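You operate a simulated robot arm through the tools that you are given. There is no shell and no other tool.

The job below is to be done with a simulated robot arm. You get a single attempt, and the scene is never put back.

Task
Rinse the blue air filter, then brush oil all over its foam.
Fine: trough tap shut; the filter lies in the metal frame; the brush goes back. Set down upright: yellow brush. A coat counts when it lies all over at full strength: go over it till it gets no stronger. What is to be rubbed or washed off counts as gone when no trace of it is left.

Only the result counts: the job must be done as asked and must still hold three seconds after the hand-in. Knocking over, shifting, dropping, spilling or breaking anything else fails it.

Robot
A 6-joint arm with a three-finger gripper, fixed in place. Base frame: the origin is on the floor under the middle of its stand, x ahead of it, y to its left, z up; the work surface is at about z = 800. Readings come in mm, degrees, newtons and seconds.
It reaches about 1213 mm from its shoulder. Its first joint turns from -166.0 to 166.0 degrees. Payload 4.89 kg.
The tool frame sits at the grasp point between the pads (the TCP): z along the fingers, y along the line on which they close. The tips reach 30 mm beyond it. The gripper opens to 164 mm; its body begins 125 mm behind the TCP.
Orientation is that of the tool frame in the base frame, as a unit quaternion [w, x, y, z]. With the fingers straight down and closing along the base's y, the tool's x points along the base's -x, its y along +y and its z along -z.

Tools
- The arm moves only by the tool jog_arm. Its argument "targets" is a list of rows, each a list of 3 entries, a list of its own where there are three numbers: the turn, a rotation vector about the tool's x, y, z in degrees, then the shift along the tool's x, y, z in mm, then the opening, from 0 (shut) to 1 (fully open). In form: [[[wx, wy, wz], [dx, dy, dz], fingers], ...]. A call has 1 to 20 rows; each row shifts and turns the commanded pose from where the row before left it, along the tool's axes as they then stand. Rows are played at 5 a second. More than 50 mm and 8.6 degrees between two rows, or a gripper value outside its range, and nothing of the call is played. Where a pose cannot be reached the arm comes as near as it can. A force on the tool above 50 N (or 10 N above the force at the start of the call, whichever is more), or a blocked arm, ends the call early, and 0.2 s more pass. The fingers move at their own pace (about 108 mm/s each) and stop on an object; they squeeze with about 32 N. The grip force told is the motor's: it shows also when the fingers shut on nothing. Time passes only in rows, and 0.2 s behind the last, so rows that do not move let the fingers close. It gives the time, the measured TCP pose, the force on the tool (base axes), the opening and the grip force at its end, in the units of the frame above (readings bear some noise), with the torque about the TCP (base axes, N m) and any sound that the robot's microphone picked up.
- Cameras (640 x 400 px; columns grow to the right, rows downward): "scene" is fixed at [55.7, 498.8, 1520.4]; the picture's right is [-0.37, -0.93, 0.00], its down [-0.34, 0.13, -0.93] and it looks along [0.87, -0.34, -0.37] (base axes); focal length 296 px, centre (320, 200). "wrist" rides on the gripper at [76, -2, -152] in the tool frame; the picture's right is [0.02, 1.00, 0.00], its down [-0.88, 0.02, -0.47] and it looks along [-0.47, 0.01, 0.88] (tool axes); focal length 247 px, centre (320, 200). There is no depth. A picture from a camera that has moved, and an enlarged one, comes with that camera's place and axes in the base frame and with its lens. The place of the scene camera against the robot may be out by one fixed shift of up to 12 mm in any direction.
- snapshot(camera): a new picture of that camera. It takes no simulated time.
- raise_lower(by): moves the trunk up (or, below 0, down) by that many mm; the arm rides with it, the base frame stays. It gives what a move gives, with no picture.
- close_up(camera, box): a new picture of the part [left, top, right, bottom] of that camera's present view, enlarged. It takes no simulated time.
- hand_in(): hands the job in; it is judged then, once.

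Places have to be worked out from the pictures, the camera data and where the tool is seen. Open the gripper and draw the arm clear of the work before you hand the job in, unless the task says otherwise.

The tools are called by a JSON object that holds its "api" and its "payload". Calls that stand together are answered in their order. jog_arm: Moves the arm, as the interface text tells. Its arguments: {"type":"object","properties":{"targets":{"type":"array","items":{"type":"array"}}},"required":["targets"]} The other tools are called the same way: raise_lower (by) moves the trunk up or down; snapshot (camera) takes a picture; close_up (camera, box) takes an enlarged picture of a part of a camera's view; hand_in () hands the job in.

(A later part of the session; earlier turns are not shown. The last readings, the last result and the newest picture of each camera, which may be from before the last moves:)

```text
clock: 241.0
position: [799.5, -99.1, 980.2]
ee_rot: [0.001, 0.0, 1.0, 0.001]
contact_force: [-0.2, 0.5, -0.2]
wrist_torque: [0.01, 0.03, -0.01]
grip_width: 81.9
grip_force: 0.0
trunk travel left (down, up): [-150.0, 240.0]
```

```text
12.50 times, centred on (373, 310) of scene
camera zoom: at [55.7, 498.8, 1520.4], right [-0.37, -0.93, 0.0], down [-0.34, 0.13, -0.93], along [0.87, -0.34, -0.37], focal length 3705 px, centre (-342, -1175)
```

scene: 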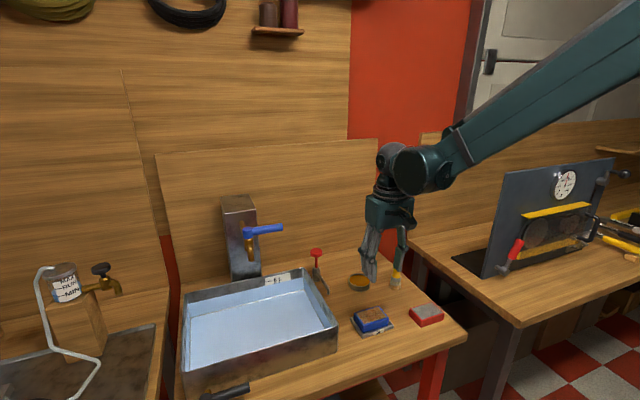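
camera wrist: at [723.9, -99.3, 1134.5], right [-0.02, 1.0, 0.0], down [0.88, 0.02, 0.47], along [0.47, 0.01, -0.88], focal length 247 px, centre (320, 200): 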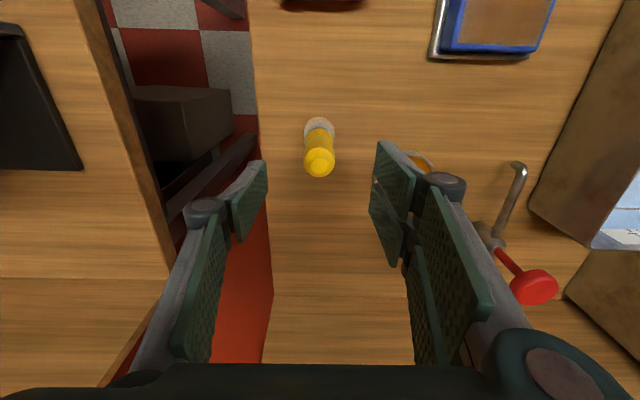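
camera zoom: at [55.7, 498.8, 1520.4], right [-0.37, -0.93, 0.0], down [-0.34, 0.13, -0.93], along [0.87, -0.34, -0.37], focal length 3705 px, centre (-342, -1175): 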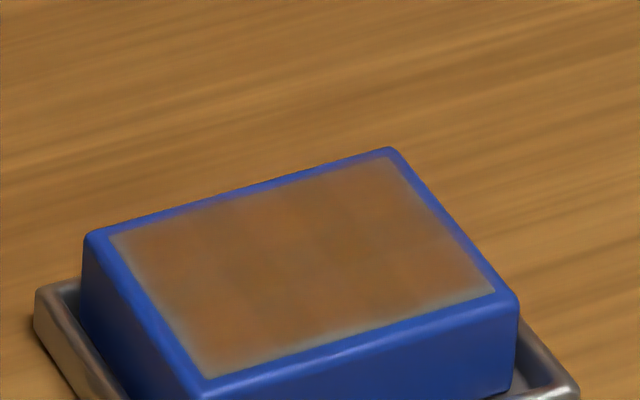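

The brush stands at (798.6, -98.8), right at its original place. I descend and grasp the handle again.

{"api": "jog_arm", "payload": {"targets": [[[0, 0, 0], [1, 0, 30], 0.5], [[0, 0, 0], [0, 0, 30], 0.5], [[0, 0, 0], [0, 0, 20], 0.5], [[0, 0, 0], [0, 0, 4], 0.4], [[0, 0, 0], [0, 0, 0], 0.3], [[0, 0, 0], [0, 0, 0], 0.24], [[0, 0, 0], [0, 0, 0], 0.2], [[0, 0, 0], [0, 0, 0], 0.16], [[0, 0, 0], [0, 0, 0], 0.1], [[0, 0, 0], [0, 0, 0], 0.05]]}}

{"api": "close_up", "payload": {"camera": "scene", "box": [340, 220, 430, 310]}}

{"api": "close_up", "payload": {"camera": "wrist", "box": [260, 100, 380, 260]}}

```text
clock: 243.2
position: [799.5, -101.6, 896.3]
ee_rot: [0.0, 0.0, 1.0, 0.001]
contact_force: [-0.8, 0.5, 0.5]
wrist_torque: [-0.02, 0.01, -0.01]
grip_width: 27.7
grip_force: 31.8
trunk travel left (down, up): [-150.0, 240.0]
```

```text
4.44 times, centred on (385, 265) of scene
camera zoom: at [55.7, 498.8, 1520.4], right [-0.37, -0.93, 0.0], down [-0.34, 0.13, -0.93], along [0.87, -0.34, -0.37], focal length 1318 px, centre (31, -89)
```

zoom: 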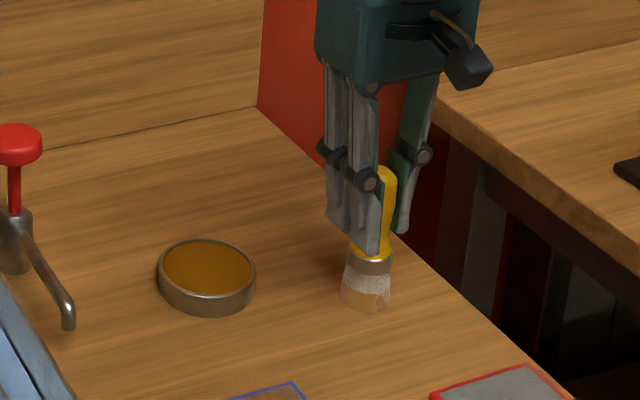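

```text
2.50 times, centred on (320, 180) of wrist
camera zoom: at [725.0, -101.1, 1050.0], right [-0.02, 1.0, 0.0], down [0.88, 0.02, 0.47], along [0.47, 0.01, -0.88], focal length 617 px, centre (320, 250)
```

zoom: 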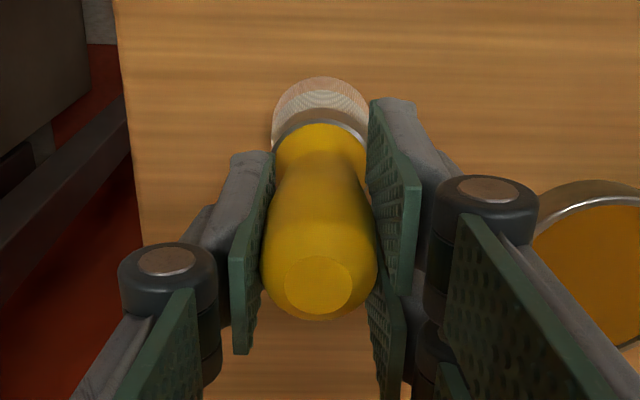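

Grasped at 27.7 mm. I lift it and carry it over the dish, lowering to just above the oil.

{"api": "jog_arm", "payload": {"targets": [[[0, 0, 0], [0, 0, -10], 0.05], [[0, 0, 0], [0, 0, -40], 0.05], [[0, 0, 0], [0, 0, -40], 0.05], [[0, 0, 0], [-19, 40.3, 0], 0.05], [[0, 0, 0], [-19, 40.3, 0], 0.05], [[0, 0, 0], [-18, 40.3, 0], 0.05], [[0, 0, 0], [0, 0, 35], 0.05], [[0, 0, 0], [0, 0, 25], 0.05], [[0, 0, 0], [0, 0, 8], 0.05], [[0, 0, 0], [0, 0, 0], 0.05], [[0, 0, 0], [0, 0, 0], 0.05]]}}

{"api": "close_up", "payload": {"camera": "scene", "box": [340, 240, 400, 300]}}

{"api": "close_up", "payload": {"camera": "wrist", "box": [260, 80, 380, 220]}}

```text
clock: 245.6
position: [856.5, 21.2, 916.9]
ee_rot: [0.0, 0.0, 1.0, 0.001]
contact_force: [1.1, -0.4, -1.6]
wrist_torque: [-0.01, 0.0, 0.03]
grip_width: 27.7
grip_force: 31.6
trunk travel left (down, up): [-150.0, 240.0]
```

```text
6.67 times, centred on (370, 270) of scene
camera zoom: at [55.7, 498.8, 1520.4], right [-0.37, -0.93, 0.0], down [-0.34, 0.13, -0.93], along [0.87, -0.34, -0.37], focal length 1976 px, centre (-13, -267)
```

zoom: 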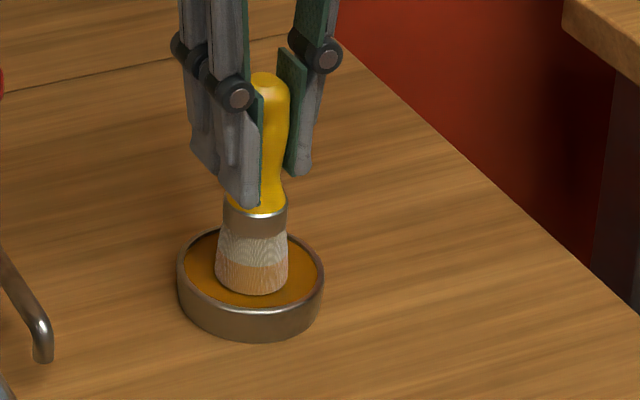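

```text
2.86 times, centred on (320, 150) of wrist
camera zoom: at [780.9, 19.9, 1071.8], right [-0.02, 1.0, 0.0], down [0.88, 0.02, 0.47], along [0.47, 0.01, -0.88], focal length 706 px, centre (320, 343)
```

zoom: 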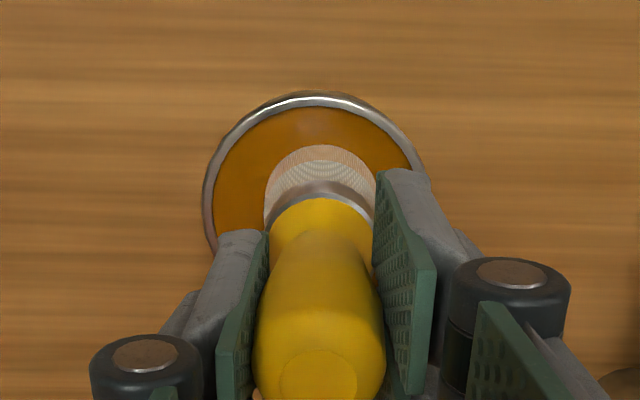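

The bristles are centred and just at the oil. I lower 2 mm in small steps, dwell, then lift and drip.

{"api": "jog_arm", "payload": {"targets": [[[0, 0, 0], [0, 0, 0.8], 0.05], [[0, 0, 0], [0, 0, 0.8], 0.05], [[0, 0, 0], [0, 0, 0.6], 0.05], [[0, 0, 0], [0, 0, 0], 0.05], [[0, 0, 0], [0, 0, 0], 0.05], [[0, 0, 0], [0, 0, 0], 0.05]]}}

{"api": "close_up", "payload": {"camera": "scene", "box": [340, 240, 400, 300]}}

```text
clock: 247.0
position: [856.0, 21.1, 915.9]
ee_rot: [0.0, 0.0, 1.0, 0.0]
contact_force: [5.4, 3.1, 25.2]
wrist_torque: [0.07, -0.2, -0.03]
grip_width: 27.5
grip_force: 32.1
trunk travel left (down, up): [-150.0, 240.0]
```

```text
6.67 times, centred on (370, 270) of scene
camera zoom: at [55.7, 498.8, 1520.4], right [-0.37, -0.93, 0.0], down [-0.34, 0.13, -0.93], along [0.87, -0.34, -0.37], focal length 1976 px, centre (-13, -267)
```

zoom: 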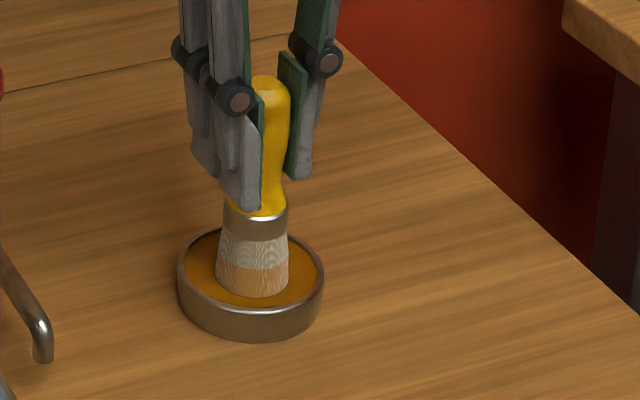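

Loaded (25 N touch). I lift, drip, move to the far −y corner of the foam, and stop just above it.

{"api": "jog_arm", "payload": {"targets": [[[0, 0, 0], [0, 0, -2], 0.05], [[0, 0, 0], [0, 0, -8], 0.05], [[0, 0, 0], [0, 0, -20], 0.05], [[0, 0, 0], [0, 0, 0], 0.05], [[0, 0, 0], [0, 0, 0], 0.05], [[0, 0, 0], [0, 0, -42], 0.05], [[0, 0, 0], [40.5, 5.8, 0], 0.05], [[0, 0, 0], [40.5, 5.8, 0], 0.05], [[0, 0, 0], [40.5, 5.8, 0], 0.05], [[0, 0, 0], [40.5, 5.8, 0], 0.05], [[0, 0, 0], [0, 0, 35], 0.05], [[0, 0, 0], [0, 0, 18], 0.05], [[0, 0, 0], [0, 0, 3], 0.05], [[0, 0, 0], [0, 0, 0], 0.05]]}}

{"api": "close_up", "payload": {"camera": "wrist", "box": [240, 40, 440, 200]}}

{"api": "close_up", "payload": {"camera": "scene", "box": [345, 270, 405, 330]}}

```text
clock: 250.0
position: [695.3, 43.9, 930.0]
ee_rot: [0.0, 0.0, 1.0, 0.001]
contact_force: [1.1, -0.7, -1.0]
wrist_torque: [0.02, 0.07, 0.02]
grip_width: 27.6
grip_force: 32.0
trunk travel left (down, up): [-150.0, 240.0]
```

```text
2.50 times, centred on (340, 120) of wrist
camera zoom: at [619.6, 43.2, 1084.6], right [-0.02, 1.0, 0.0], down [0.88, 0.02, 0.47], along [0.47, 0.01, -0.88], focal length 617 px, centre (270, 400)
```

zoom: 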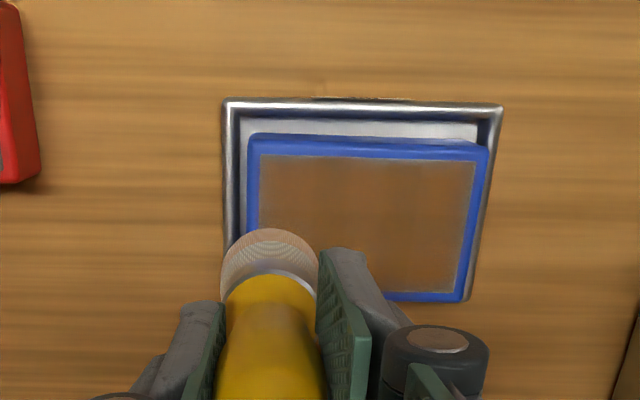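

```text
6.67 times, centred on (375, 300) of scene
camera zoom: at [55.7, 498.8, 1520.4], right [-0.37, -0.93, 0.0], down [-0.34, 0.13, -0.93], along [0.87, -0.34, -0.37], focal length 1976 px, centre (-47, -467)
```

zoom: 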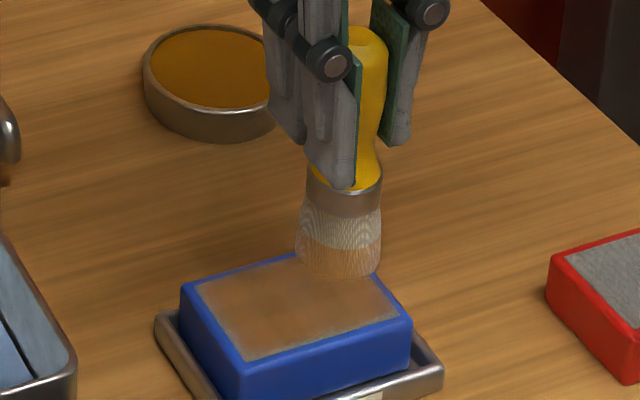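

The brush is over the far −y corner (694, 44), just above the foam. I step down to find contact.

{"api": "jog_arm", "payload": {"targets": [[[0, 0, 0], [0, 0, 0.7], 0.05], [[0, 0, 0], [0, 0, 0.7], 0.05], [[0, 0, 0], [0, 0, 0], 0.05], [[0, 0, 0], [0, 0, 0], 0.05]]}}

{"api": "jog_arm", "payload": {"targets": [[[0, 0, 0], [0, 0, 0.7], 0.05], [[0, 0, 0], [0, 0, 0], 0.05], [[0, 0, 0], [0, 0, 0], 0.05]]}}

```text
clock: 251.0
position: [695.0, 43.9, 929.2]
ee_rot: [0.0, 0.0, 1.0, 0.001]
contact_force: [0.4, 0.2, 1.7]
wrist_torque: [0.06, 0.05, 0.0]
grip_width: 27.8
grip_force: 32.2
trunk travel left (down, up): [-150.0, 240.0]
```

```text
clock: 251.8
position: [694.0, 43.8, 929.4]
ee_rot: [-0.001, 0.0, 1.0, 0.001]
contact_force: [0.1, 0.6, 5.5]
wrist_torque: [0.08, 0.09, -0.01]
grip_width: 27.2
grip_force: 31.9
trunk travel left (down, up): [-150.0, 240.0]
```

Contact of 5.5 N. I press 0.4 mm and make slow strokes, first along the far edge.

{"api": "jog_arm", "payload": {"targets": [[[0, 0, 0], [0, -1, 0.4], 0.05], [[0, 0, 0], [0, 5, 0.02], 0.05], [[0, 0, 0], [0, 5, 0.02], 0.05], [[0, 0, 0], [0, 5, 0.02], 0.05], [[0, 0, 0], [0, 5, 0.02], 0.05], [[0, 0, 0], [0, 5, 0.02], 0.05], [[0, 0, 0], [0, 5, 0.02], 0.05], [[0, 0, 0], [0, 5, 0.02], 0.05], [[0, 0, 0], [0, 5, 0.02], 0.05], [[0, 0, 0], [0, 5, 0.02], 0.05], [[0, 0, 0], [0, 5, 0.02], 0.05], [[0, 0, 0], [0, 5, 0.02], 0.05], [[0, 0, 0], [0, 5, 0.02], 0.05], [[0, 0, 0], [0, 5, 0.02], 0.05], [[0, 0, 0], [0, 5, 0.02], 0.05], [[0, 0, 0], [0, 5, 0.02], 0.05], [[0, 0, 0], [0, 5, 0.02], 0.05], [[0, 0, 0], [8, 0, 0], 0.05], [[0, 0, 0], [0, -5, 0.02], 0.05], [[0, 0, 0], [0, -5, 0.02], 0.05]]}}

{"api": "jog_arm", "payload": {"targets": [[[0, 0, 0], [0, -5, 0.02], 0.05], [[0, 0, 0], [0, -5, 0.02], 0.05], [[0, 0, 0], [0, -5, 0.02], 0.05], [[0, 0, 0], [0, -5, 0.02], 0.05], [[0, 0, 0], [0, -5, 0.02], 0.05], [[0, 0, 0], [0, -5, 0.02], 0.05], [[0, 0, 0], [0, 0, 0], 0.05]]}}

{"api": "close_up", "payload": {"camera": "scene", "box": [356, 294, 390, 326]}}

```text
clock: 256.0
position: [686.4, 113.9, 927.4]
ee_rot: [0.0, 0.0, 1.0, 0.0]
contact_force: [0.4, 0.7, 1.3]
wrist_torque: [0.04, 0.03, -0.04]
grip_width: 27.7
grip_force: 32.2
trunk travel left (down, up): [-150.0, 240.0]
```

```text
clock: 257.6
position: [684.8, 83.9, 929.2]
ee_rot: [0.0, 0.001, 1.0, 0.0]
contact_force: [-0.1, 0.0, -0.7]
wrist_torque: [0.0, 0.0, -0.01]
grip_width: 27.7
grip_force: 31.8
trunk travel left (down, up): [-150.0, 240.0]
```

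```text
12.50 times, centred on (373, 310) of scene
camera zoom: at [55.7, 498.8, 1520.4], right [-0.37, -0.93, 0.0], down [-0.34, 0.13, -0.93], along [0.87, -0.34, -0.37], focal length 3705 px, centre (-342, -1175)
```

zoom: 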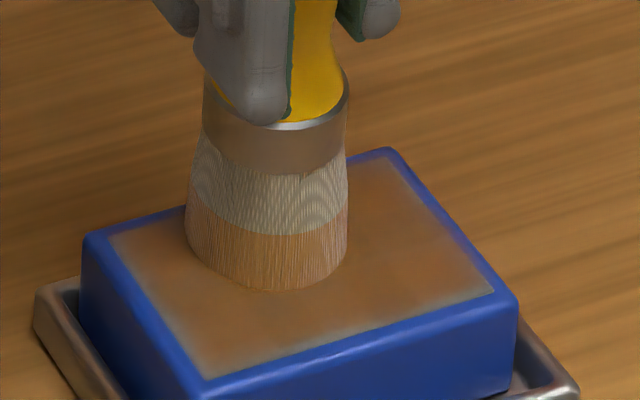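

I add 0.6 mm of press and go on with slow strokes toward −y and the next line.

{"api": "jog_arm", "payload": {"targets": [[[0, 0, 0], [0, -5, 0.6], 0.05], [[0, 0, 0], [0, -5, 0.03], 0.05], [[0, 0, 0], [0, -5, 0.03], 0.05], [[0, 0, 0], [0, -5, 0.03], 0.05], [[0, 0, 0], [0, -5, 0.03], 0.05], [[0, 0, 0], [0, -5, 0.03], 0.05], [[0, 0, 0], [0, -5, 0.03], 0.05], [[0, 0, 0], [0, -5, 0.03], 0.05], [[0, 0, 0], [9, 0, 0.03], 0.05], [[0, 0, 0], [0, 5, 0.03], 0.05], [[0, 0, 0], [0, 5, 0.03], 0.05], [[0, 0, 0], [0, 5, 0.03], 0.05], [[0, 0, 0], [0, 5, 0.03], 0.05], [[0, 0, 0], [0, 5, 0.03], 0.05], [[0, 0, 0], [0, 5, 0.03], 0.05], [[0, 0, 0], [0, 5, 0.03], 0.05], [[0, 0, 0], [0, 5, 0.03], 0.05], [[0, 0, 0], [0, 0, 0], 0.05]]}}

{"api": "close_up", "payload": {"camera": "scene", "box": [356, 294, 390, 326]}}

```text
clock: 261.4
position: [677.5, 83.1, 927.9]
ee_rot: [0.0, 0.0, 1.0, 0.001]
contact_force: [-0.1, -2.3, 7.6]
wrist_torque: [-0.02, 0.06, 0.0]
grip_width: 27.4
grip_force: 32.6
trunk travel left (down, up): [-150.0, 240.0]
```

```text
12.50 times, centred on (373, 310) of scene
camera zoom: at [55.7, 498.8, 1520.4], right [-0.37, -0.93, 0.0], down [-0.34, 0.13, -0.93], along [0.87, -0.34, -0.37], focal length 3705 px, centre (-342, -1175)
```

zoom: 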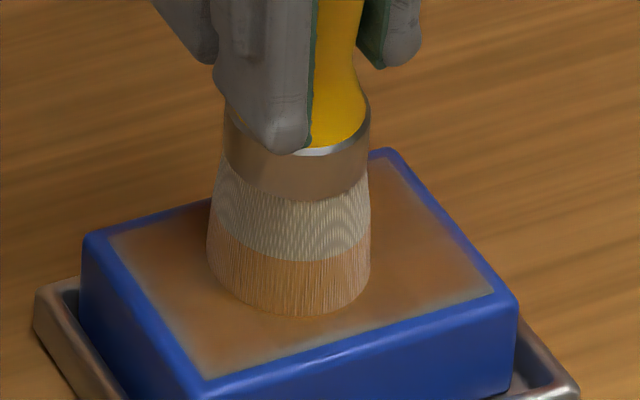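

Contact holds at about 8 N. I continue with slow strokes over +y and the following lines toward the near side.

{"api": "jog_arm", "payload": {"targets": [[[0, 0, 0], [0, 5, 0.03], 0.05], [[0, 0, 0], [0, 5, 0.03], 0.05], [[0, 0, 0], [0, 5, 0.03], 0.05], [[0, 0, 0], [0, 5, 0.03], 0.05], [[0, 0, 0], [0, 5, 0.03], 0.05], [[0, 0, 0], [0, 5, 0.03], 0.05], [[0, 0, 0], [0, 5, 0.03], 0.05], [[0, 0, 0], [0, 5, 0.03], 0.05], [[0, 0, 0], [9, 0, 0.03], 0.05], [[0, 0, 0], [0, -5, 0.03], 0.05], [[0, 0, 0], [0, -5, 0.03], 0.05], [[0, 0, 0], [0, -5, 0.03], 0.05], [[0, 0, 0], [0, -5, 0.03], 0.05], [[0, 0, 0], [0, -5, 0.03], 0.05], [[0, 0, 0], [0, -5, 0.03], 0.05], [[0, 0, 0], [0, -5, 0.03], 0.05], [[0, 0, 0], [0, -5, 0.03], 0.05], [[0, 0, 0], [0, 0, 0], 0.05]]}}

{"api": "jog_arm", "payload": {"targets": [[[0, 0, 0], [0, -5, 0.03], 0.05], [[0, 0, 0], [0, -5, 0.03], 0.05], [[0, 0, 0], [0, -5, 0.03], 0.05], [[0, 0, 0], [0, -5, 0.03], 0.05], [[0, 0, 0], [0, -5, 0.03], 0.05], [[0, 0, 0], [0, -5, 0.03], 0.05], [[0, 0, 0], [0, -5, 0.03], 0.05], [[0, 0, 0], [0, -5, 0.03], 0.05], [[0, 0, 0], [9, 0, 0.03], 0.05], [[0, 0, 0], [0, 5, 0.03], 0.05], [[0, 0, 0], [0, 5, 0.03], 0.05], [[0, 0, 0], [0, 5, 0.03], 0.05], [[0, 0, 0], [0, 5, 0.03], 0.05], [[0, 0, 0], [0, 5, 0.03], 0.05], [[0, 0, 0], [0, 5, 0.03], 0.05], [[0, 0, 0], [0, 5, 0.03], 0.05], [[0, 0, 0], [0, 5, 0.03], 0.05], [[0, 0, 0], [0, 0, 0], 0.05]]}}

{"api": "close_up", "payload": {"camera": "scene", "box": [356, 294, 390, 326]}}

```text
clock: 265.2
position: [666.8, 83.3, 930.1]
ee_rot: [0.0, 0.001, 1.0, 0.0]
contact_force: [0.2, -0.2, 0.3]
wrist_torque: [0.0, 0.02, -0.01]
grip_width: 27.6
grip_force: 31.7
trunk travel left (down, up): [-150.0, 240.0]
```

```text
clock: 269.0
position: [660.2, 83.8, 927.7]
ee_rot: [0.0, -0.001, 1.0, 0.0]
contact_force: [-0.2, 0.4, -0.8]
wrist_torque: [0.01, 0.0, -0.03]
grip_width: 27.7
grip_force: 31.6
trunk travel left (down, up): [-150.0, 240.0]
```

```text
12.50 times, centred on (373, 310) of scene
camera zoom: at [55.7, 498.8, 1520.4], right [-0.37, -0.93, 0.0], down [-0.34, 0.13, -0.93], along [0.87, -0.34, -0.37], focal length 3705 px, centre (-342, -1175)
```

zoom: 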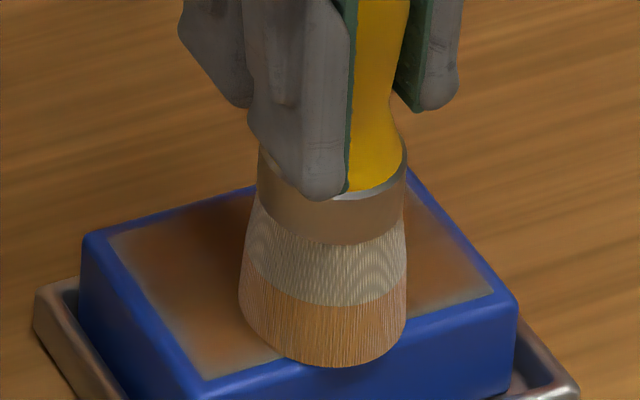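

Contact faded again; I press 0.8 mm more and do the near lines.

{"api": "jog_arm", "payload": {"targets": [[[0, 0, 0], [0, 5, 0.8], 0.05], [[0, 0, 0], [0, 5, 0.03], 0.05], [[0, 0, 0], [0, 5, 0.03], 0.05], [[0, 0, 0], [0, 5, 0.03], 0.05], [[0, 0, 0], [0, 5, 0.03], 0.05], [[0, 0, 0], [0, 5, 0.03], 0.05], [[0, 0, 0], [0, 5, 0.03], 0.05], [[0, 0, 0], [0, 5, 0.03], 0.05], [[0, 0, 0], [8, 0, 0.03], 0.05], [[0, 0, 0], [0, -5, 0.03], 0.05], [[0, 0, 0], [0, -5, 0.03], 0.05], [[0, 0, 0], [0, -5, 0.03], 0.05], [[0, 0, 0], [0, -5, 0.03], 0.05], [[0, 0, 0], [0, -5, 0.03], 0.05], [[0, 0, 0], [0, -5, 0.03], 0.05], [[0, 0, 0], [0, -5, 0.03], 0.05], [[0, 0, 0], [0, -5, 0.03], 0.05], [[0, 0, 0], [0, 0, 0], 0.05]]}}

{"api": "jog_arm", "payload": {"targets": [[[0, 0, 0], [0, -5, 0.03], 0.05], [[0, 0, 0], [0, -5, 0.03], 0.05], [[0, 0, 0], [0, -5, 0.03], 0.05], [[0, 0, 0], [0, -5, 0.03], 0.05], [[0, 0, 0], [0, -5, 0.03], 0.05], [[0, 0, 0], [0, -5, 0.03], 0.05], [[0, 0, 0], [0, -5, 0.03], 0.05], [[0, 0, 0], [0, -5, 0.03], 0.05], [[0, 0, 0], [5, 0, 0.03], 0.05], [[0, 0, 0], [0, 5, 0.03], 0.05], [[0, 0, 0], [0, 5, 0.03], 0.05], [[0, 0, 0], [0, 5, 0.03], 0.05], [[0, 0, 0], [0, 5, 0.03], 0.05], [[0, 0, 0], [0, 5, 0.03], 0.05], [[0, 0, 0], [0, 5, 0.03], 0.05], [[0, 0, 0], [0, 5, 0.03], 0.05], [[0, 0, 0], [0, 5, 0.03], 0.05], [[0, 0, 0], [0, 0, 0], 0.05]]}}

{"api": "close_up", "payload": {"camera": "scene", "box": [356, 294, 390, 326]}}

```text
clock: 272.8
position: [649.7, 83.7, 926.4]
ee_rot: [0.0, 0.0, 1.0, 0.0]
contact_force: [-1.0, 1.0, 1.4]
wrist_torque: [-0.04, 0.11, -0.01]
grip_width: 27.3
grip_force: 32.0
trunk travel left (down, up): [-150.0, 240.0]
```

```text
clock: 276.6
position: [646.7, 84.3, 928.9]
ee_rot: [0.0, -0.001, 1.0, 0.001]
contact_force: [-0.3, -0.6, -0.5]
wrist_torque: [-0.02, 0.02, 0.0]
grip_width: 27.3
grip_force: 31.8
trunk travel left (down, up): [-150.0, 240.0]
```

```text
12.50 times, centred on (373, 310) of scene
camera zoom: at [55.7, 498.8, 1520.4], right [-0.37, -0.93, 0.0], down [-0.34, 0.13, -0.93], along [0.87, -0.34, -0.37], focal length 3705 px, centre (-342, -1175)
```

zoom: 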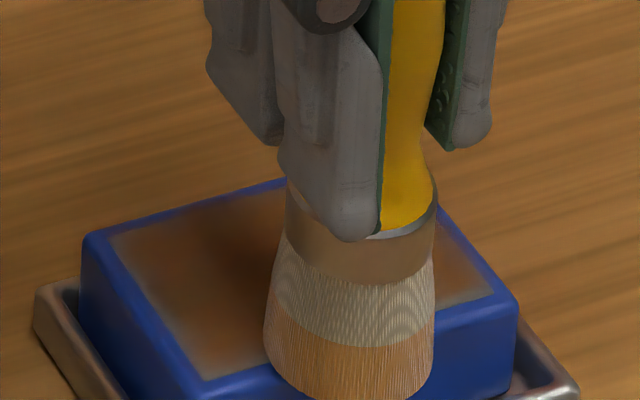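

I finish the near edge line and lift to compare with the previous views.

{"api": "jog_arm", "payload": {"targets": [[[0, 0, 0], [0, 5, 0.5], 0.05], [[0, 0, 0], [0, 5, 0.03], 0.05], [[0, 0, 0], [0, 5, 0.03], 0.05], [[0, 0, 0], [0, 5, 0.03], 0.05], [[0, 0, 0], [0, 5, 0.03], 0.05], [[0, 0, 0], [0, 5, 0.03], 0.05], [[0, 0, 0], [0, 5, 0.03], 0.05], [[0, 0, 0], [0, 5, 0.03], 0.05], [[0, 0, 0], [0, 0, -20], 0.05], [[0, 0, 0], [-25, -15, -40], 0.05], [[0, 0, 0], [-45, -15, 0], 0.05], [[0, 0, 0], [-45, -15, 0], 0.05], [[0, 0, 0], [0, 0, 0], 0.05]]}}

{"api": "close_up", "payload": {"camera": "scene", "box": [356, 294, 390, 326]}}

{"api": "close_up", "payload": {"camera": "wrist", "box": [260, 0, 390, 100]}}

{"api": "close_up", "payload": {"camera": "scene", "box": [320, 240, 450, 340]}}

```text
clock: 279.4
position: [759.0, 79.6, 986.8]
ee_rot: [0.0, 0.0, 1.0, 0.0]
contact_force: [0.6, 0.4, -1.2]
wrist_torque: [-0.02, 0.07, 0.02]
grip_width: 27.3
grip_force: 32.4
trunk travel left (down, up): [-150.0, 240.0]
```

```text
12.50 times, centred on (373, 310) of scene
camera zoom: at [55.7, 498.8, 1520.4], right [-0.37, -0.93, 0.0], down [-0.34, 0.13, -0.93], along [0.87, -0.34, -0.37], focal length 3705 px, centre (-342, -1175)
```

zoom: 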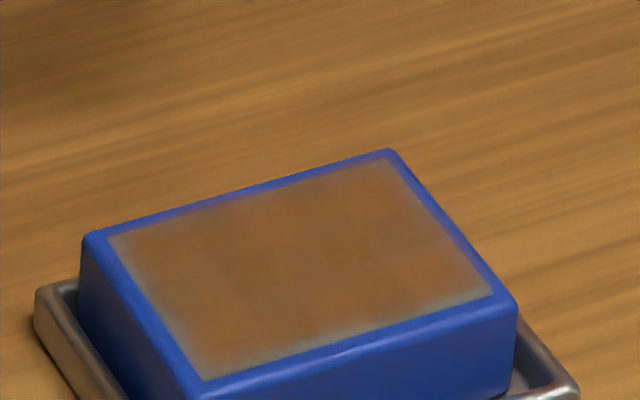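

```text
4.00 times, centred on (325, 50) of wrist
camera zoom: at [683.4, 79.5, 1140.9], right [-0.02, 1.0, 0.0], down [0.88, 0.02, 0.47], along [0.47, 0.01, -0.88], focal length 988 px, centre (300, 800)
```

zoom: 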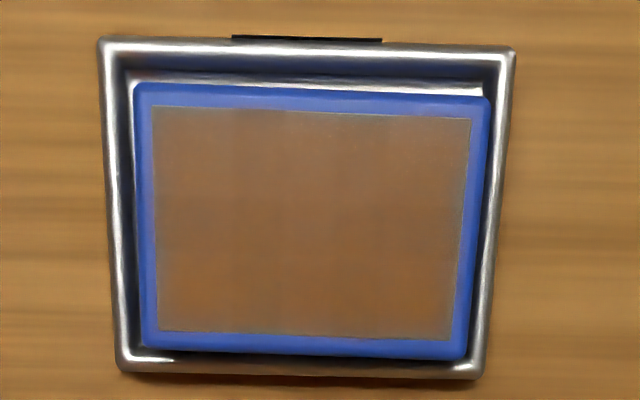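

```text
4.00 times, centred on (385, 290) of scene
camera zoom: at [55.7, 498.8, 1520.4], right [-0.37, -0.93, 0.0], down [-0.34, 0.13, -0.93], along [0.87, -0.34, -0.37], focal length 1186 px, centre (60, -160)
```

zoom: 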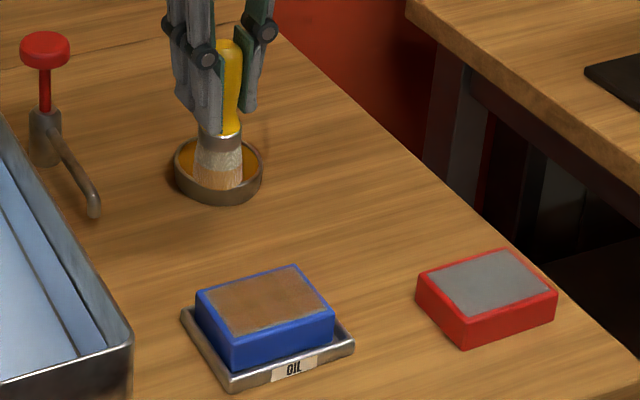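

A fresh dip and another full slow pass changed nothing, so the coat is at full strength all over. I return the brush to above its place.

{"api": "jog_arm", "payload": {"targets": [[[0, 0, 0], [-9.9, -44.9, 0], 0.05], [[0, 0, 0], [-9.9, -44.9, 0], 0.05], [[0, 0, 0], [-9.9, -44.9, 0], 0.05], [[0, 0, 0], [-9.9, -44.9, 0], 0.05], [[0, 0, 0], [0, 0, 40], 0.05], [[0, 0, 0], [0, 0, 38], 0.05], [[0, 0, 0], [0, 0, 0], 0.05], [[0, 0, 0], [0, 0, 0], 0.05]]}}

{"api": "close_up", "payload": {"camera": "wrist", "box": [260, 100, 380, 260]}}

{"api": "close_up", "payload": {"camera": "scene", "box": [340, 250, 430, 310]}}

```text
clock: 281.2
position: [798.5, -101.8, 908.4]
ee_rot: [0.0, 0.0, 1.0, 0.001]
contact_force: [-0.1, -0.5, -0.2]
wrist_torque: [0.03, 0.08, -0.02]
grip_width: 27.4
grip_force: 32.6
trunk travel left (down, up): [-150.0, 240.0]
```

```text
2.50 times, centred on (320, 180) of wrist
camera zoom: at [722.6, -103.0, 1061.9], right [-0.02, 1.0, 0.0], down [0.88, 0.02, 0.47], along [0.47, 0.01, -0.88], focal length 617 px, centre (320, 250)
```

zoom: 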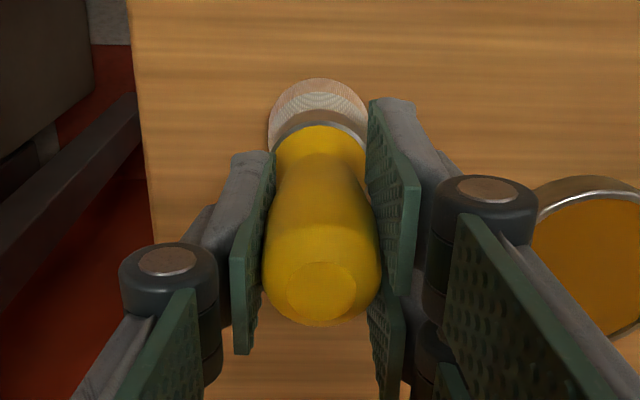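

```text
6.67 times, centred on (385, 280) of scene
camera zoom: at [55.7, 498.8, 1520.4], right [-0.37, -0.93, 0.0], down [-0.34, 0.13, -0.93], along [0.87, -0.34, -0.37], focal length 1976 px, centre (-113, -333)
```

zoom: 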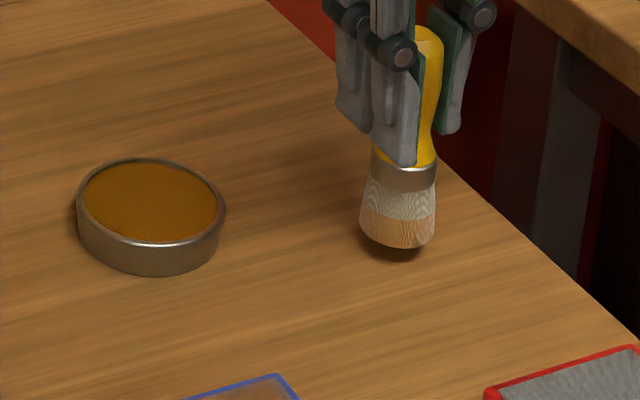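

The brush is about 3 mm low in y. I correct (+1.5, +3) and lower to near the table.

{"api": "jog_arm", "payload": {"targets": [[[0, 0, 0], [-1.5, 3, 6], 0.05], [[0, 0, 0], [0, 0, 5], 0.05], [[0, 0, 0], [0, 0, 1.5], 0.05], [[0, 0, 0], [0, 0, 0], 0.05], [[0, 0, 0], [0, 0, 0], 0.05]]}}

{"api": "close_up", "payload": {"camera": "scene", "box": [340, 250, 430, 310]}}

```text
clock: 282.4
position: [801.1, -99.7, 895.3]
ee_rot: [0.0, 0.0, 1.0, 0.001]
contact_force: [-0.4, -0.3, -0.6]
wrist_torque: [0.04, 0.02, 0.0]
grip_width: 27.6
grip_force: 32.4
trunk travel left (down, up): [-150.0, 240.0]
```

```text
6.67 times, centred on (385, 280) of scene
camera zoom: at [55.7, 498.8, 1520.4], right [-0.37, -0.93, 0.0], down [-0.34, 0.13, -0.93], along [0.87, -0.34, -0.37], focal length 1976 px, centre (-113, -333)
```

zoom: 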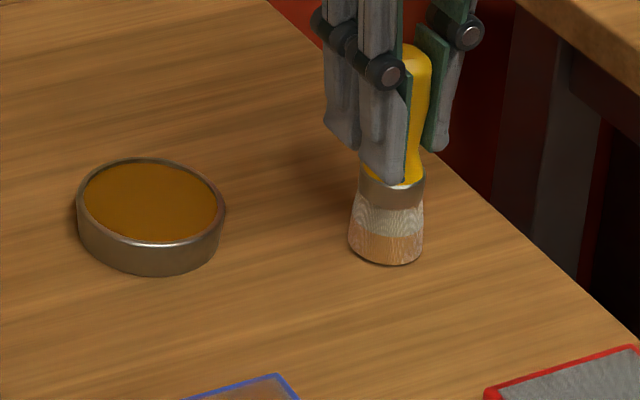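

Position matches the original within about 2 mm. I lower the last bit in small steps.

{"api": "jog_arm", "payload": {"targets": [[[0, 0, 0], [0, -1, 0.7], 0.05], [[0, 0, 0], [0, 0, 0.7], 0.05], [[0, 0, 0], [0, 0, 0], 0.05], [[0, 0, 0], [0, 0, 0], 0.05]]}}

{"api": "jog_arm", "payload": {"targets": [[[0, 0, 0], [0, 0, 0.6], 0.05], [[0, 0, 0], [0, 0, 0], 0.05], [[0, 0, 0], [0, 0, 0], 0.05]]}}

{"api": "close_up", "payload": {"camera": "scene", "box": [370, 260, 415, 295]}}

```text
clock: 283.4
position: [801.3, -99.9, 894.5]
ee_rot: [0.001, 0.0, 1.0, 0.001]
contact_force: [0.1, -0.2, -1.0]
wrist_torque: [0.01, 0.01, -0.01]
grip_width: 27.6
grip_force: 31.5
trunk travel left (down, up): [-150.0, 240.0]
```

```text
clock: 284.2
position: [802.2, -100.4, 893.7]
ee_rot: [0.0, 0.0, 1.0, 0.001]
contact_force: [-1.3, -0.7, -0.6]
wrist_torque: [0.0, -0.03, -0.02]
grip_width: 27.6
grip_force: 32.1
trunk travel left (down, up): [-150.0, 240.0]
```

```text
11.43 times, centred on (392, 278) of scene
camera zoom: at [55.7, 498.8, 1520.4], right [-0.37, -0.93, 0.0], down [-0.34, 0.13, -0.93], along [0.87, -0.34, -0.37], focal length 3388 px, centre (-509, -686)
```

zoom: 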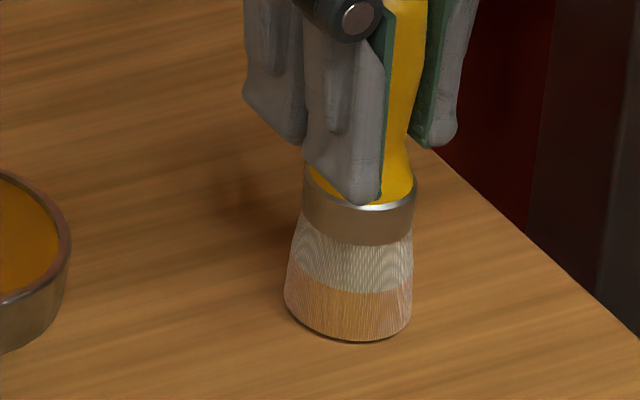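

Barely above the table still. I step 0.6 mm further, checking force.

{"api": "jog_arm", "payload": {"targets": [[[0, 0, 0], [0, 0, 0.6], 0.05], [[0, 0, 0], [0, 0, 0], 0.05], [[0, 0, 0], [0, 0, 0], 0.05]]}}

{"api": "jog_arm", "payload": {"targets": [[[0, 0, 0], [0, 0, 0.6], 0.05], [[0, 0, 0], [0, 0, 0], 0.05], [[0, 0, 0], [0, 0, 0], 0.05]]}}

```text
clock: 285.0
position: [802.0, -98.6, 892.5]
ee_rot: [0.0, 0.0, 1.0, 0.001]
contact_force: [0.2, 0.4, -0.6]
wrist_torque: [-0.01, 0.0, -0.02]
grip_width: 27.7
grip_force: 31.9
trunk travel left (down, up): [-150.0, 240.0]
```

```text
clock: 285.8
position: [803.5, -99.5, 892.6]
ee_rot: [0.0, 0.001, 1.0, 0.001]
contact_force: [0.8, 0.4, -2.3]
wrist_torque: [0.02, -0.01, 0.0]
grip_width: 27.6
grip_force: 31.7
trunk travel left (down, up): [-150.0, 240.0]
```

No contact yet; two more half-millimetre steps.

{"api": "jog_arm", "payload": {"targets": [[[0, 0, 0], [0, 0, 0.6], 0.05], [[0, 0, 0], [0, 0, 0], 0.05], [[0, 0, 0], [0, 0, 0], 0.05]]}}

{"api": "jog_arm", "payload": {"targets": [[[0, 0, 0], [0, 0, 0.5], 0.05], [[0, 0, 0], [0, 0, 0], 0.05], [[0, 0, 0], [0, 0, 0], 0.05]]}}

{"api": "close_up", "payload": {"camera": "scene", "box": [370, 260, 415, 295]}}

{"api": "close_up", "payload": {"camera": "wrist", "box": [260, 100, 380, 260]}}

```text
clock: 286.6
position: [802.8, -98.4, 894.1]
ee_rot: [0.0, 0.0, 1.0, 0.002]
contact_force: [0.1, -0.5, -0.1]
wrist_torque: [-0.01, 0.02, 0.05]
grip_width: 27.6
grip_force: 32.2
trunk travel left (down, up): [-150.0, 240.0]
```

```text
clock: 287.4
position: [803.3, -100.7, 892.2]
ee_rot: [-0.001, 0.001, 1.0, 0.001]
contact_force: [0.0, 1.2, 4.1]
wrist_torque: [0.09, 0.15, 0.0]
grip_width: 27.6
grip_force: 32.1
trunk travel left (down, up): [-150.0, 240.0]
```

```text
11.43 times, centred on (392, 278) of scene
camera zoom: at [55.7, 498.8, 1520.4], right [-0.37, -0.93, 0.0], down [-0.34, 0.13, -0.93], along [0.87, -0.34, -0.37], focal length 3388 px, centre (-509, -686)
```

zoom: 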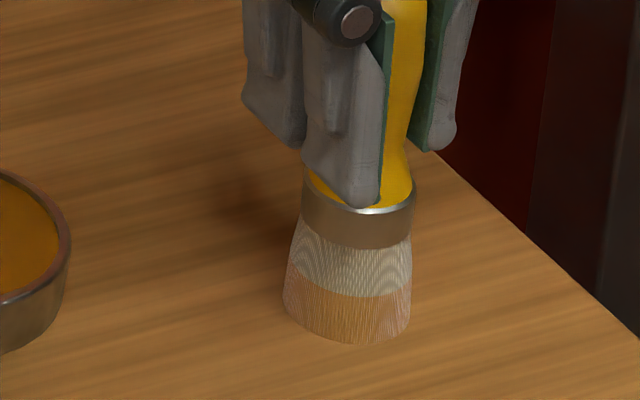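

```text
2.50 times, centred on (320, 180) of wrist
camera zoom: at [727.3, -100.7, 1046.3], right [-0.02, 1.0, 0.0], down [0.88, 0.02, 0.47], along [0.47, 0.01, -0.88], focal length 617 px, centre (320, 250)
```

zoom: 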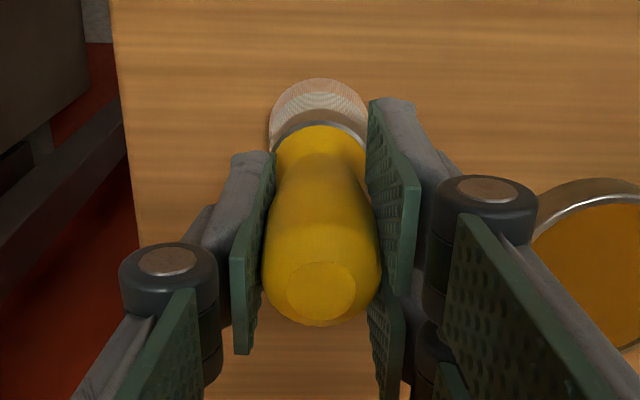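

Touchdown at 4 N, about 2–3 mm from the original spot. I release slowly.

{"api": "jog_arm", "payload": {"targets": [[[0, 0, 0], [0, 0, 0], 0.16], [[0, 0, 0], [0, 0, 0], 0.18], [[0, 0, 0], [0, 0, 0], 0.22], [[0, 0, 0], [0, 0, 0], 0.28], [[0, 0, 0], [0, 0, 0], 0.36], [[0, 0, 0], [0, 0, 0], 0.45], [[0, 0, 0], [0, 0, 0], 0.5], [[0, 0, 0], [0, 0, 0], 0.5]]}}

{"api": "close_up", "payload": {"camera": "scene", "box": [340, 250, 430, 310]}}

{"api": "snapshot", "payload": {"camera": "wrist"}}

```text
clock: 289.2
position: [803.0, -99.9, 891.0]
ee_rot: [0.0, 0.001, 1.0, 0.001]
contact_force: [-0.1, -0.2, 0.4]
wrist_torque: [0.01, -0.03, 0.01]
grip_width: 81.8
grip_force: 0.1
trunk travel left (down, up): [-150.0, 240.0]
```

```text
6.67 times, centred on (385, 280) of scene
camera zoom: at [55.7, 498.8, 1520.4], right [-0.37, -0.93, 0.0], down [-0.34, 0.13, -0.93], along [0.87, -0.34, -0.37], focal length 1976 px, centre (-113, -333)
```

zoom: 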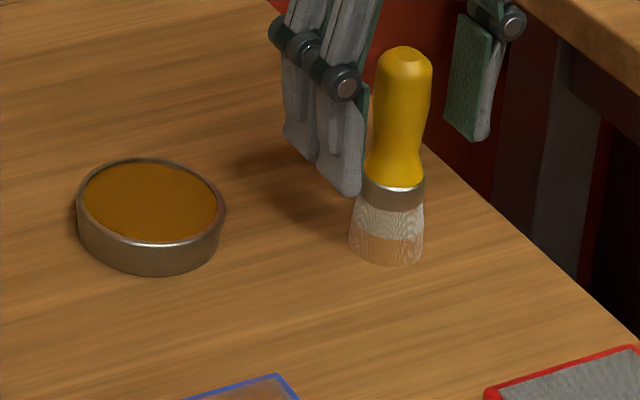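

```text
taken
camera wrist: at [727.5, -100.7, 1046.1], right [-0.02, 1.0, 0.0], down [0.88, 0.02, 0.47], along [0.47, 0.01, -0.88], focal length 247 px, centre (320, 200)
```

wrist: 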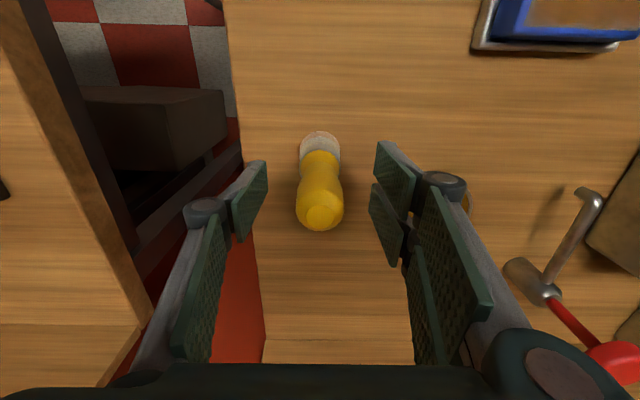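

The brush stands upright and free. I raise straight up and withdraw the arm to its starting area.

{"api": "jog_arm", "payload": {"targets": [[[0, 0, 0], [0, 0, -15], 0.5], [[0, 0, 0], [0, 0, -45], 0.5], [[0, 0, 0], [0, 0, -48], 0.6], [[0, 0, 0], [0, 0, -48], 0.8], [[0, 0, 0], [0, 0, -48], 1], [[0, 0, 0], [35, 5, -30], 1], [[0, 0, 0], [35, 5, -30], 1], [[0, 0, 0], [35, 5, -30], 1], [[0, 0, 0], [35, 5, -30], 1], [[0, 0, 0], [35, 5, -30], 1], [[0, 0, 0], [35, 5, -30], 1], [[0, 0, 0], [35, 5, -30], 1], [[0, 0, 0], [35, 5, -30], 1], [[0, 0, 0], [0, 0, -30], 1], [[0, 0, 0], [0, 0, 0], 1]]}}

{"api": "snapshot", "payload": {"camera": "scene"}}

{"api": "snapshot", "payload": {"camera": "wrist"}}

{"api": "close_up", "payload": {"camera": "scene", "box": [160, 180, 480, 380]}}

{"api": "close_up", "payload": {"camera": "scene", "box": [290, 240, 450, 340]}}

{"api": "close_up", "payload": {"camera": "wrist", "box": [260, 80, 420, 260]}}

```text
clock: 292.4
position: [522.0, -60.9, 1365.9]
ee_rot: [0.0, 0.0, 1.0, 0.001]
contact_force: [-1.1, 0.7, 0.5]
wrist_torque: [-0.02, -0.17, -0.05]
grip_width: 164.1
grip_force: 0.1
trunk travel left (down, up): [-150.0, 240.0]
```

```text
taken
```

scene: 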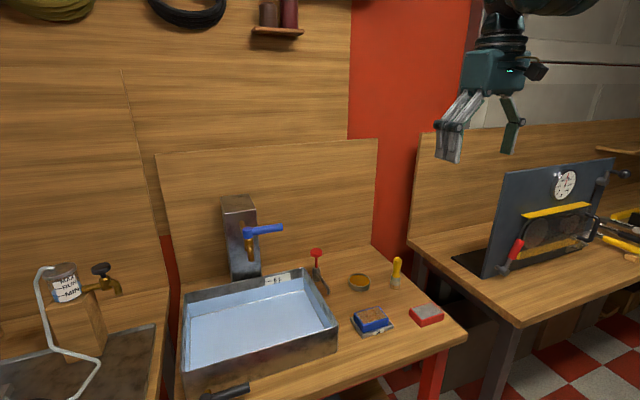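

```text
taken
camera wrist: at [446.3, -62.3, 1520.7], right [-0.02, 1.0, 0.0], down [0.88, 0.02, 0.47], along [0.47, 0.01, -0.88], focal length 247 px, centre (320, 200)
```

wrist: 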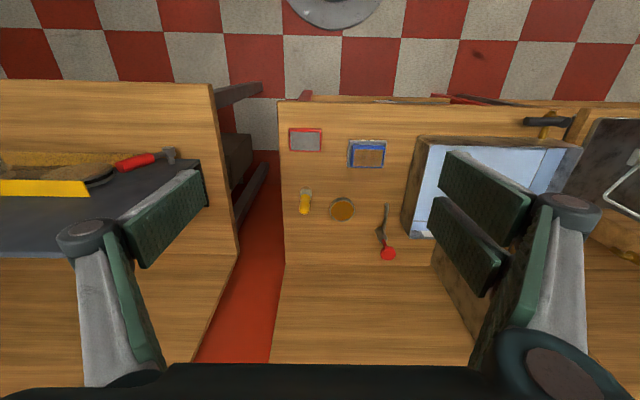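

```text
2.00 times, centred on (320, 280) of scene
camera zoom: at [55.7, 498.8, 1520.4], right [-0.37, -0.93, 0.0], down [-0.34, 0.13, -0.93], along [0.87, -0.34, -0.37], focal length 593 px, centre (320, 40)
```

zoom: 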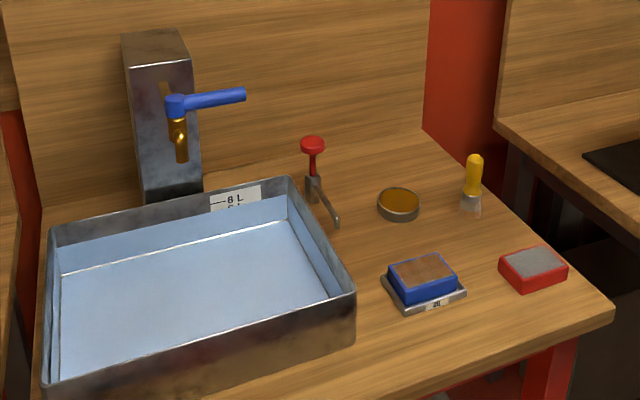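

```text
4.00 times, centred on (370, 290) of scene
camera zoom: at [55.7, 498.8, 1520.4], right [-0.37, -0.93, 0.0], down [-0.34, 0.13, -0.93], along [0.87, -0.34, -0.37], focal length 1186 px, centre (120, -160)
```

zoom: 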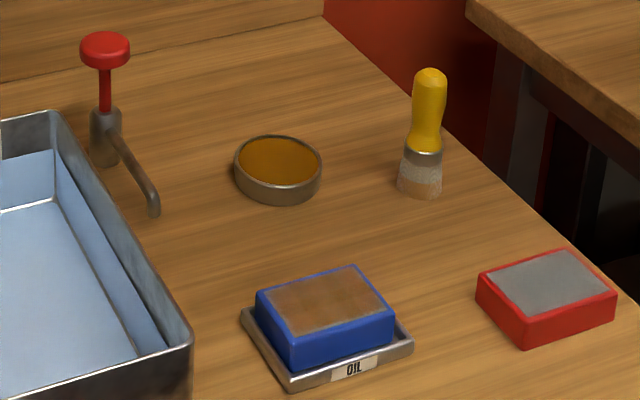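

```text
2.22 times, centred on (340, 170) of wrist
camera zoom: at [446.3, -62.3, 1520.7], right [-0.02, 1.0, 0.0], down [0.88, 0.02, 0.47], along [0.47, 0.01, -0.88], focal length 549 px, centre (276, 267)
```

zoom: 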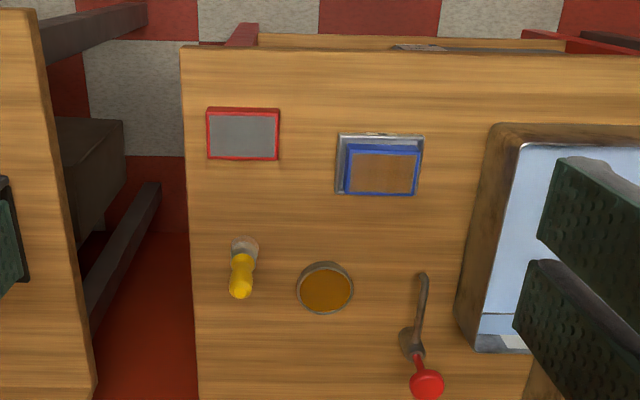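

All objects are in place and the tap is shut. As a last check for dirt on the filter's far side, I turn the gripper half around up here so the wrist camera can look back at it.

{"api": "jog_arm", "payload": {"targets": [[[0, 0, 8.5], [0, 0, 0], 1], [[0, 0, 8.5], [0, 0, 0], 1], [[0, 0, 8.5], [0, 0, 0], 1], [[0, 0, 8.5], [0, 0, 0], 1], [[0, 0, 8.5], [0, 0, 0], 1], [[0, 0, 8.5], [0, 0, 0], 1], [[0, 0, 8.5], [0, 0, 0], 1], [[0, 0, 8.5], [0, 0, 0], 1], [[0, 0, 8.5], [0, 0, 0], 1], [[0, 0, 8.5], [0, 0, 0], 1], [[0, 0, 5], [0, 0, 0], 1], [[0, 0, 0], [0, 0, 0], 1]]}}

{"api": "snapshot", "payload": {"camera": "wrist"}}

```text
clock: 295.0
position: [523.7, -60.2, 1365.5]
ee_rot: [-0.001, 0.707, 0.707, 0.0]
contact_force: [0.4, -0.5, 0.5]
wrist_torque: [0.02, -0.02, 0.0]
grip_width: 164.1
grip_force: 0.1
trunk travel left (down, up): [-150.0, 240.0]
```

```text
taken
camera wrist: at [521.9, 16.5, 1520.4], right [1.0, 0.02, 0.0], down [0.02, -0.88, 0.47], along [0.01, -0.47, -0.88], focal length 247 px, centre (320, 200)
```

wrist: 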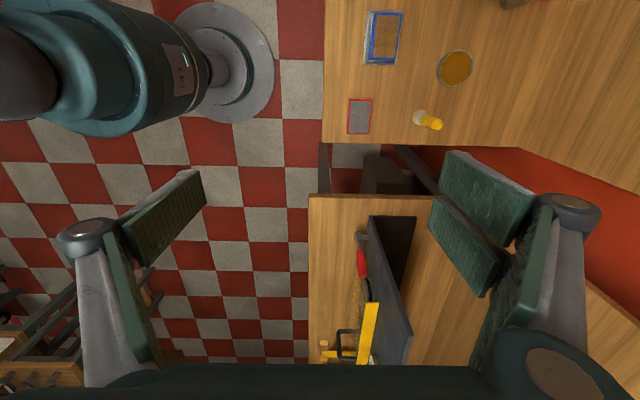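

The camera now looks toward −y. I move it beyond the filter (x about 880, z about 1030) to look back at its far face and −y side.

{"api": "jog_arm", "payload": {"targets": [[[0, 0, 0], [10.9, 32.4, 30.5], 0.6], [[0, 0, 0], [10.9, 32.4, 30.5], 0.4], [[0, 0, 0], [10.9, 32.4, 30.5], 0.3], [[0, 0, 0], [10.9, 32.4, 30.5], 0.3], [[0, 0, 0], [10.9, 32.4, 30.5], 0.3], [[0, 0, 0], [10.9, 32.4, 30.5], 0.3], [[0, 0, 0], [10.9, 32.4, 30.5], 0.3], [[0, 0, 0], [10.9, 32.4, 30.5], 0.3], [[0, 0, 0], [10.9, 32.4, 30.5], 0.3], [[0, 0, 0], [10.9, 32.4, 30.5], 0.3], [[0, 0, 0], [10.9, 32.4, 30.5], 0.3], [[0, 0, 0], [0, 0, 0], 0.3]]}}

{"api": "snapshot", "payload": {"camera": "wrist"}}

```text
clock: 297.6
position: [880.9, 62.0, 1029.9]
ee_rot: [0.001, 0.707, 0.707, 0.001]
contact_force: [1.1, 0.3, -0.2]
wrist_torque: [-0.01, 0.11, -0.01]
grip_width: 49.0
grip_force: 0.0
trunk travel left (down, up): [-150.0, 240.0]
```

```text
taken
camera wrist: at [879.3, 139.8, 1183.2], right [1.0, 0.02, 0.0], down [0.02, -0.88, 0.47], along [0.01, -0.47, -0.88], focal length 247 px, centre (320, 200)
```

wrist: 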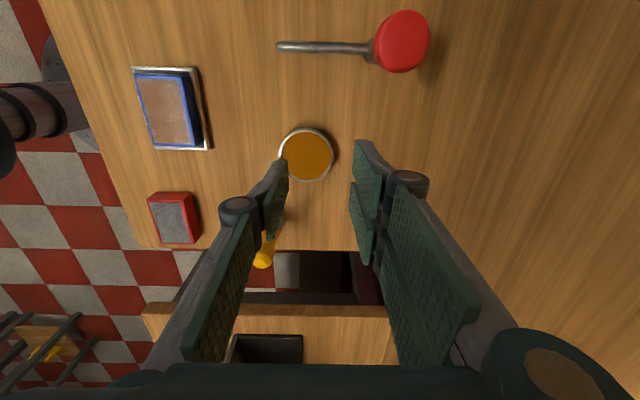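

The far face of the filter is visible from here. I zoom in on it and on the coat.

{"api": "close_up", "payload": {"camera": "wrist", "box": [125, 55, 225, 160]}}

{"api": "close_up", "payload": {"camera": "wrist", "box": [180, 60, 220, 160]}}

```text
3.81 times, centred on (175, 108) of wrist
camera zoom: at [879.3, 139.8, 1183.2], right [1.0, 0.02, 0.0], down [0.02, -0.88, 0.47], along [0.01, -0.47, -0.88], focal length 941 px, centre (872, 552)
```

zoom: 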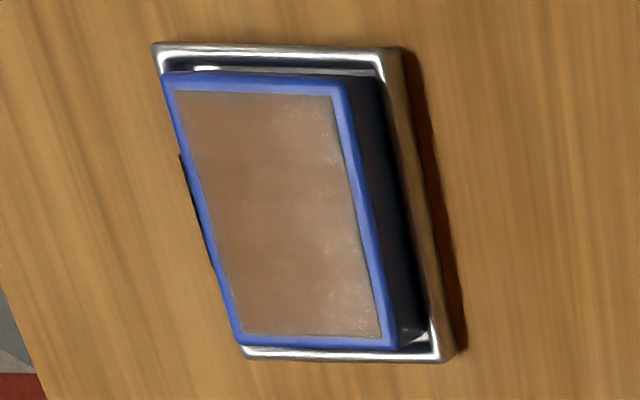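

```text
4.00 times, centred on (200, 110) of wrist
camera zoom: at [879.3, 139.8, 1183.2], right [1.0, 0.02, 0.0], down [0.02, -0.88, 0.47], along [0.01, -0.47, -0.88], focal length 988 px, centre (800, 560)
```

zoom: 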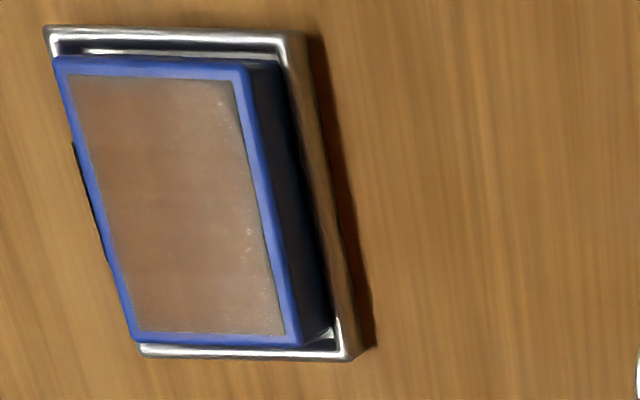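

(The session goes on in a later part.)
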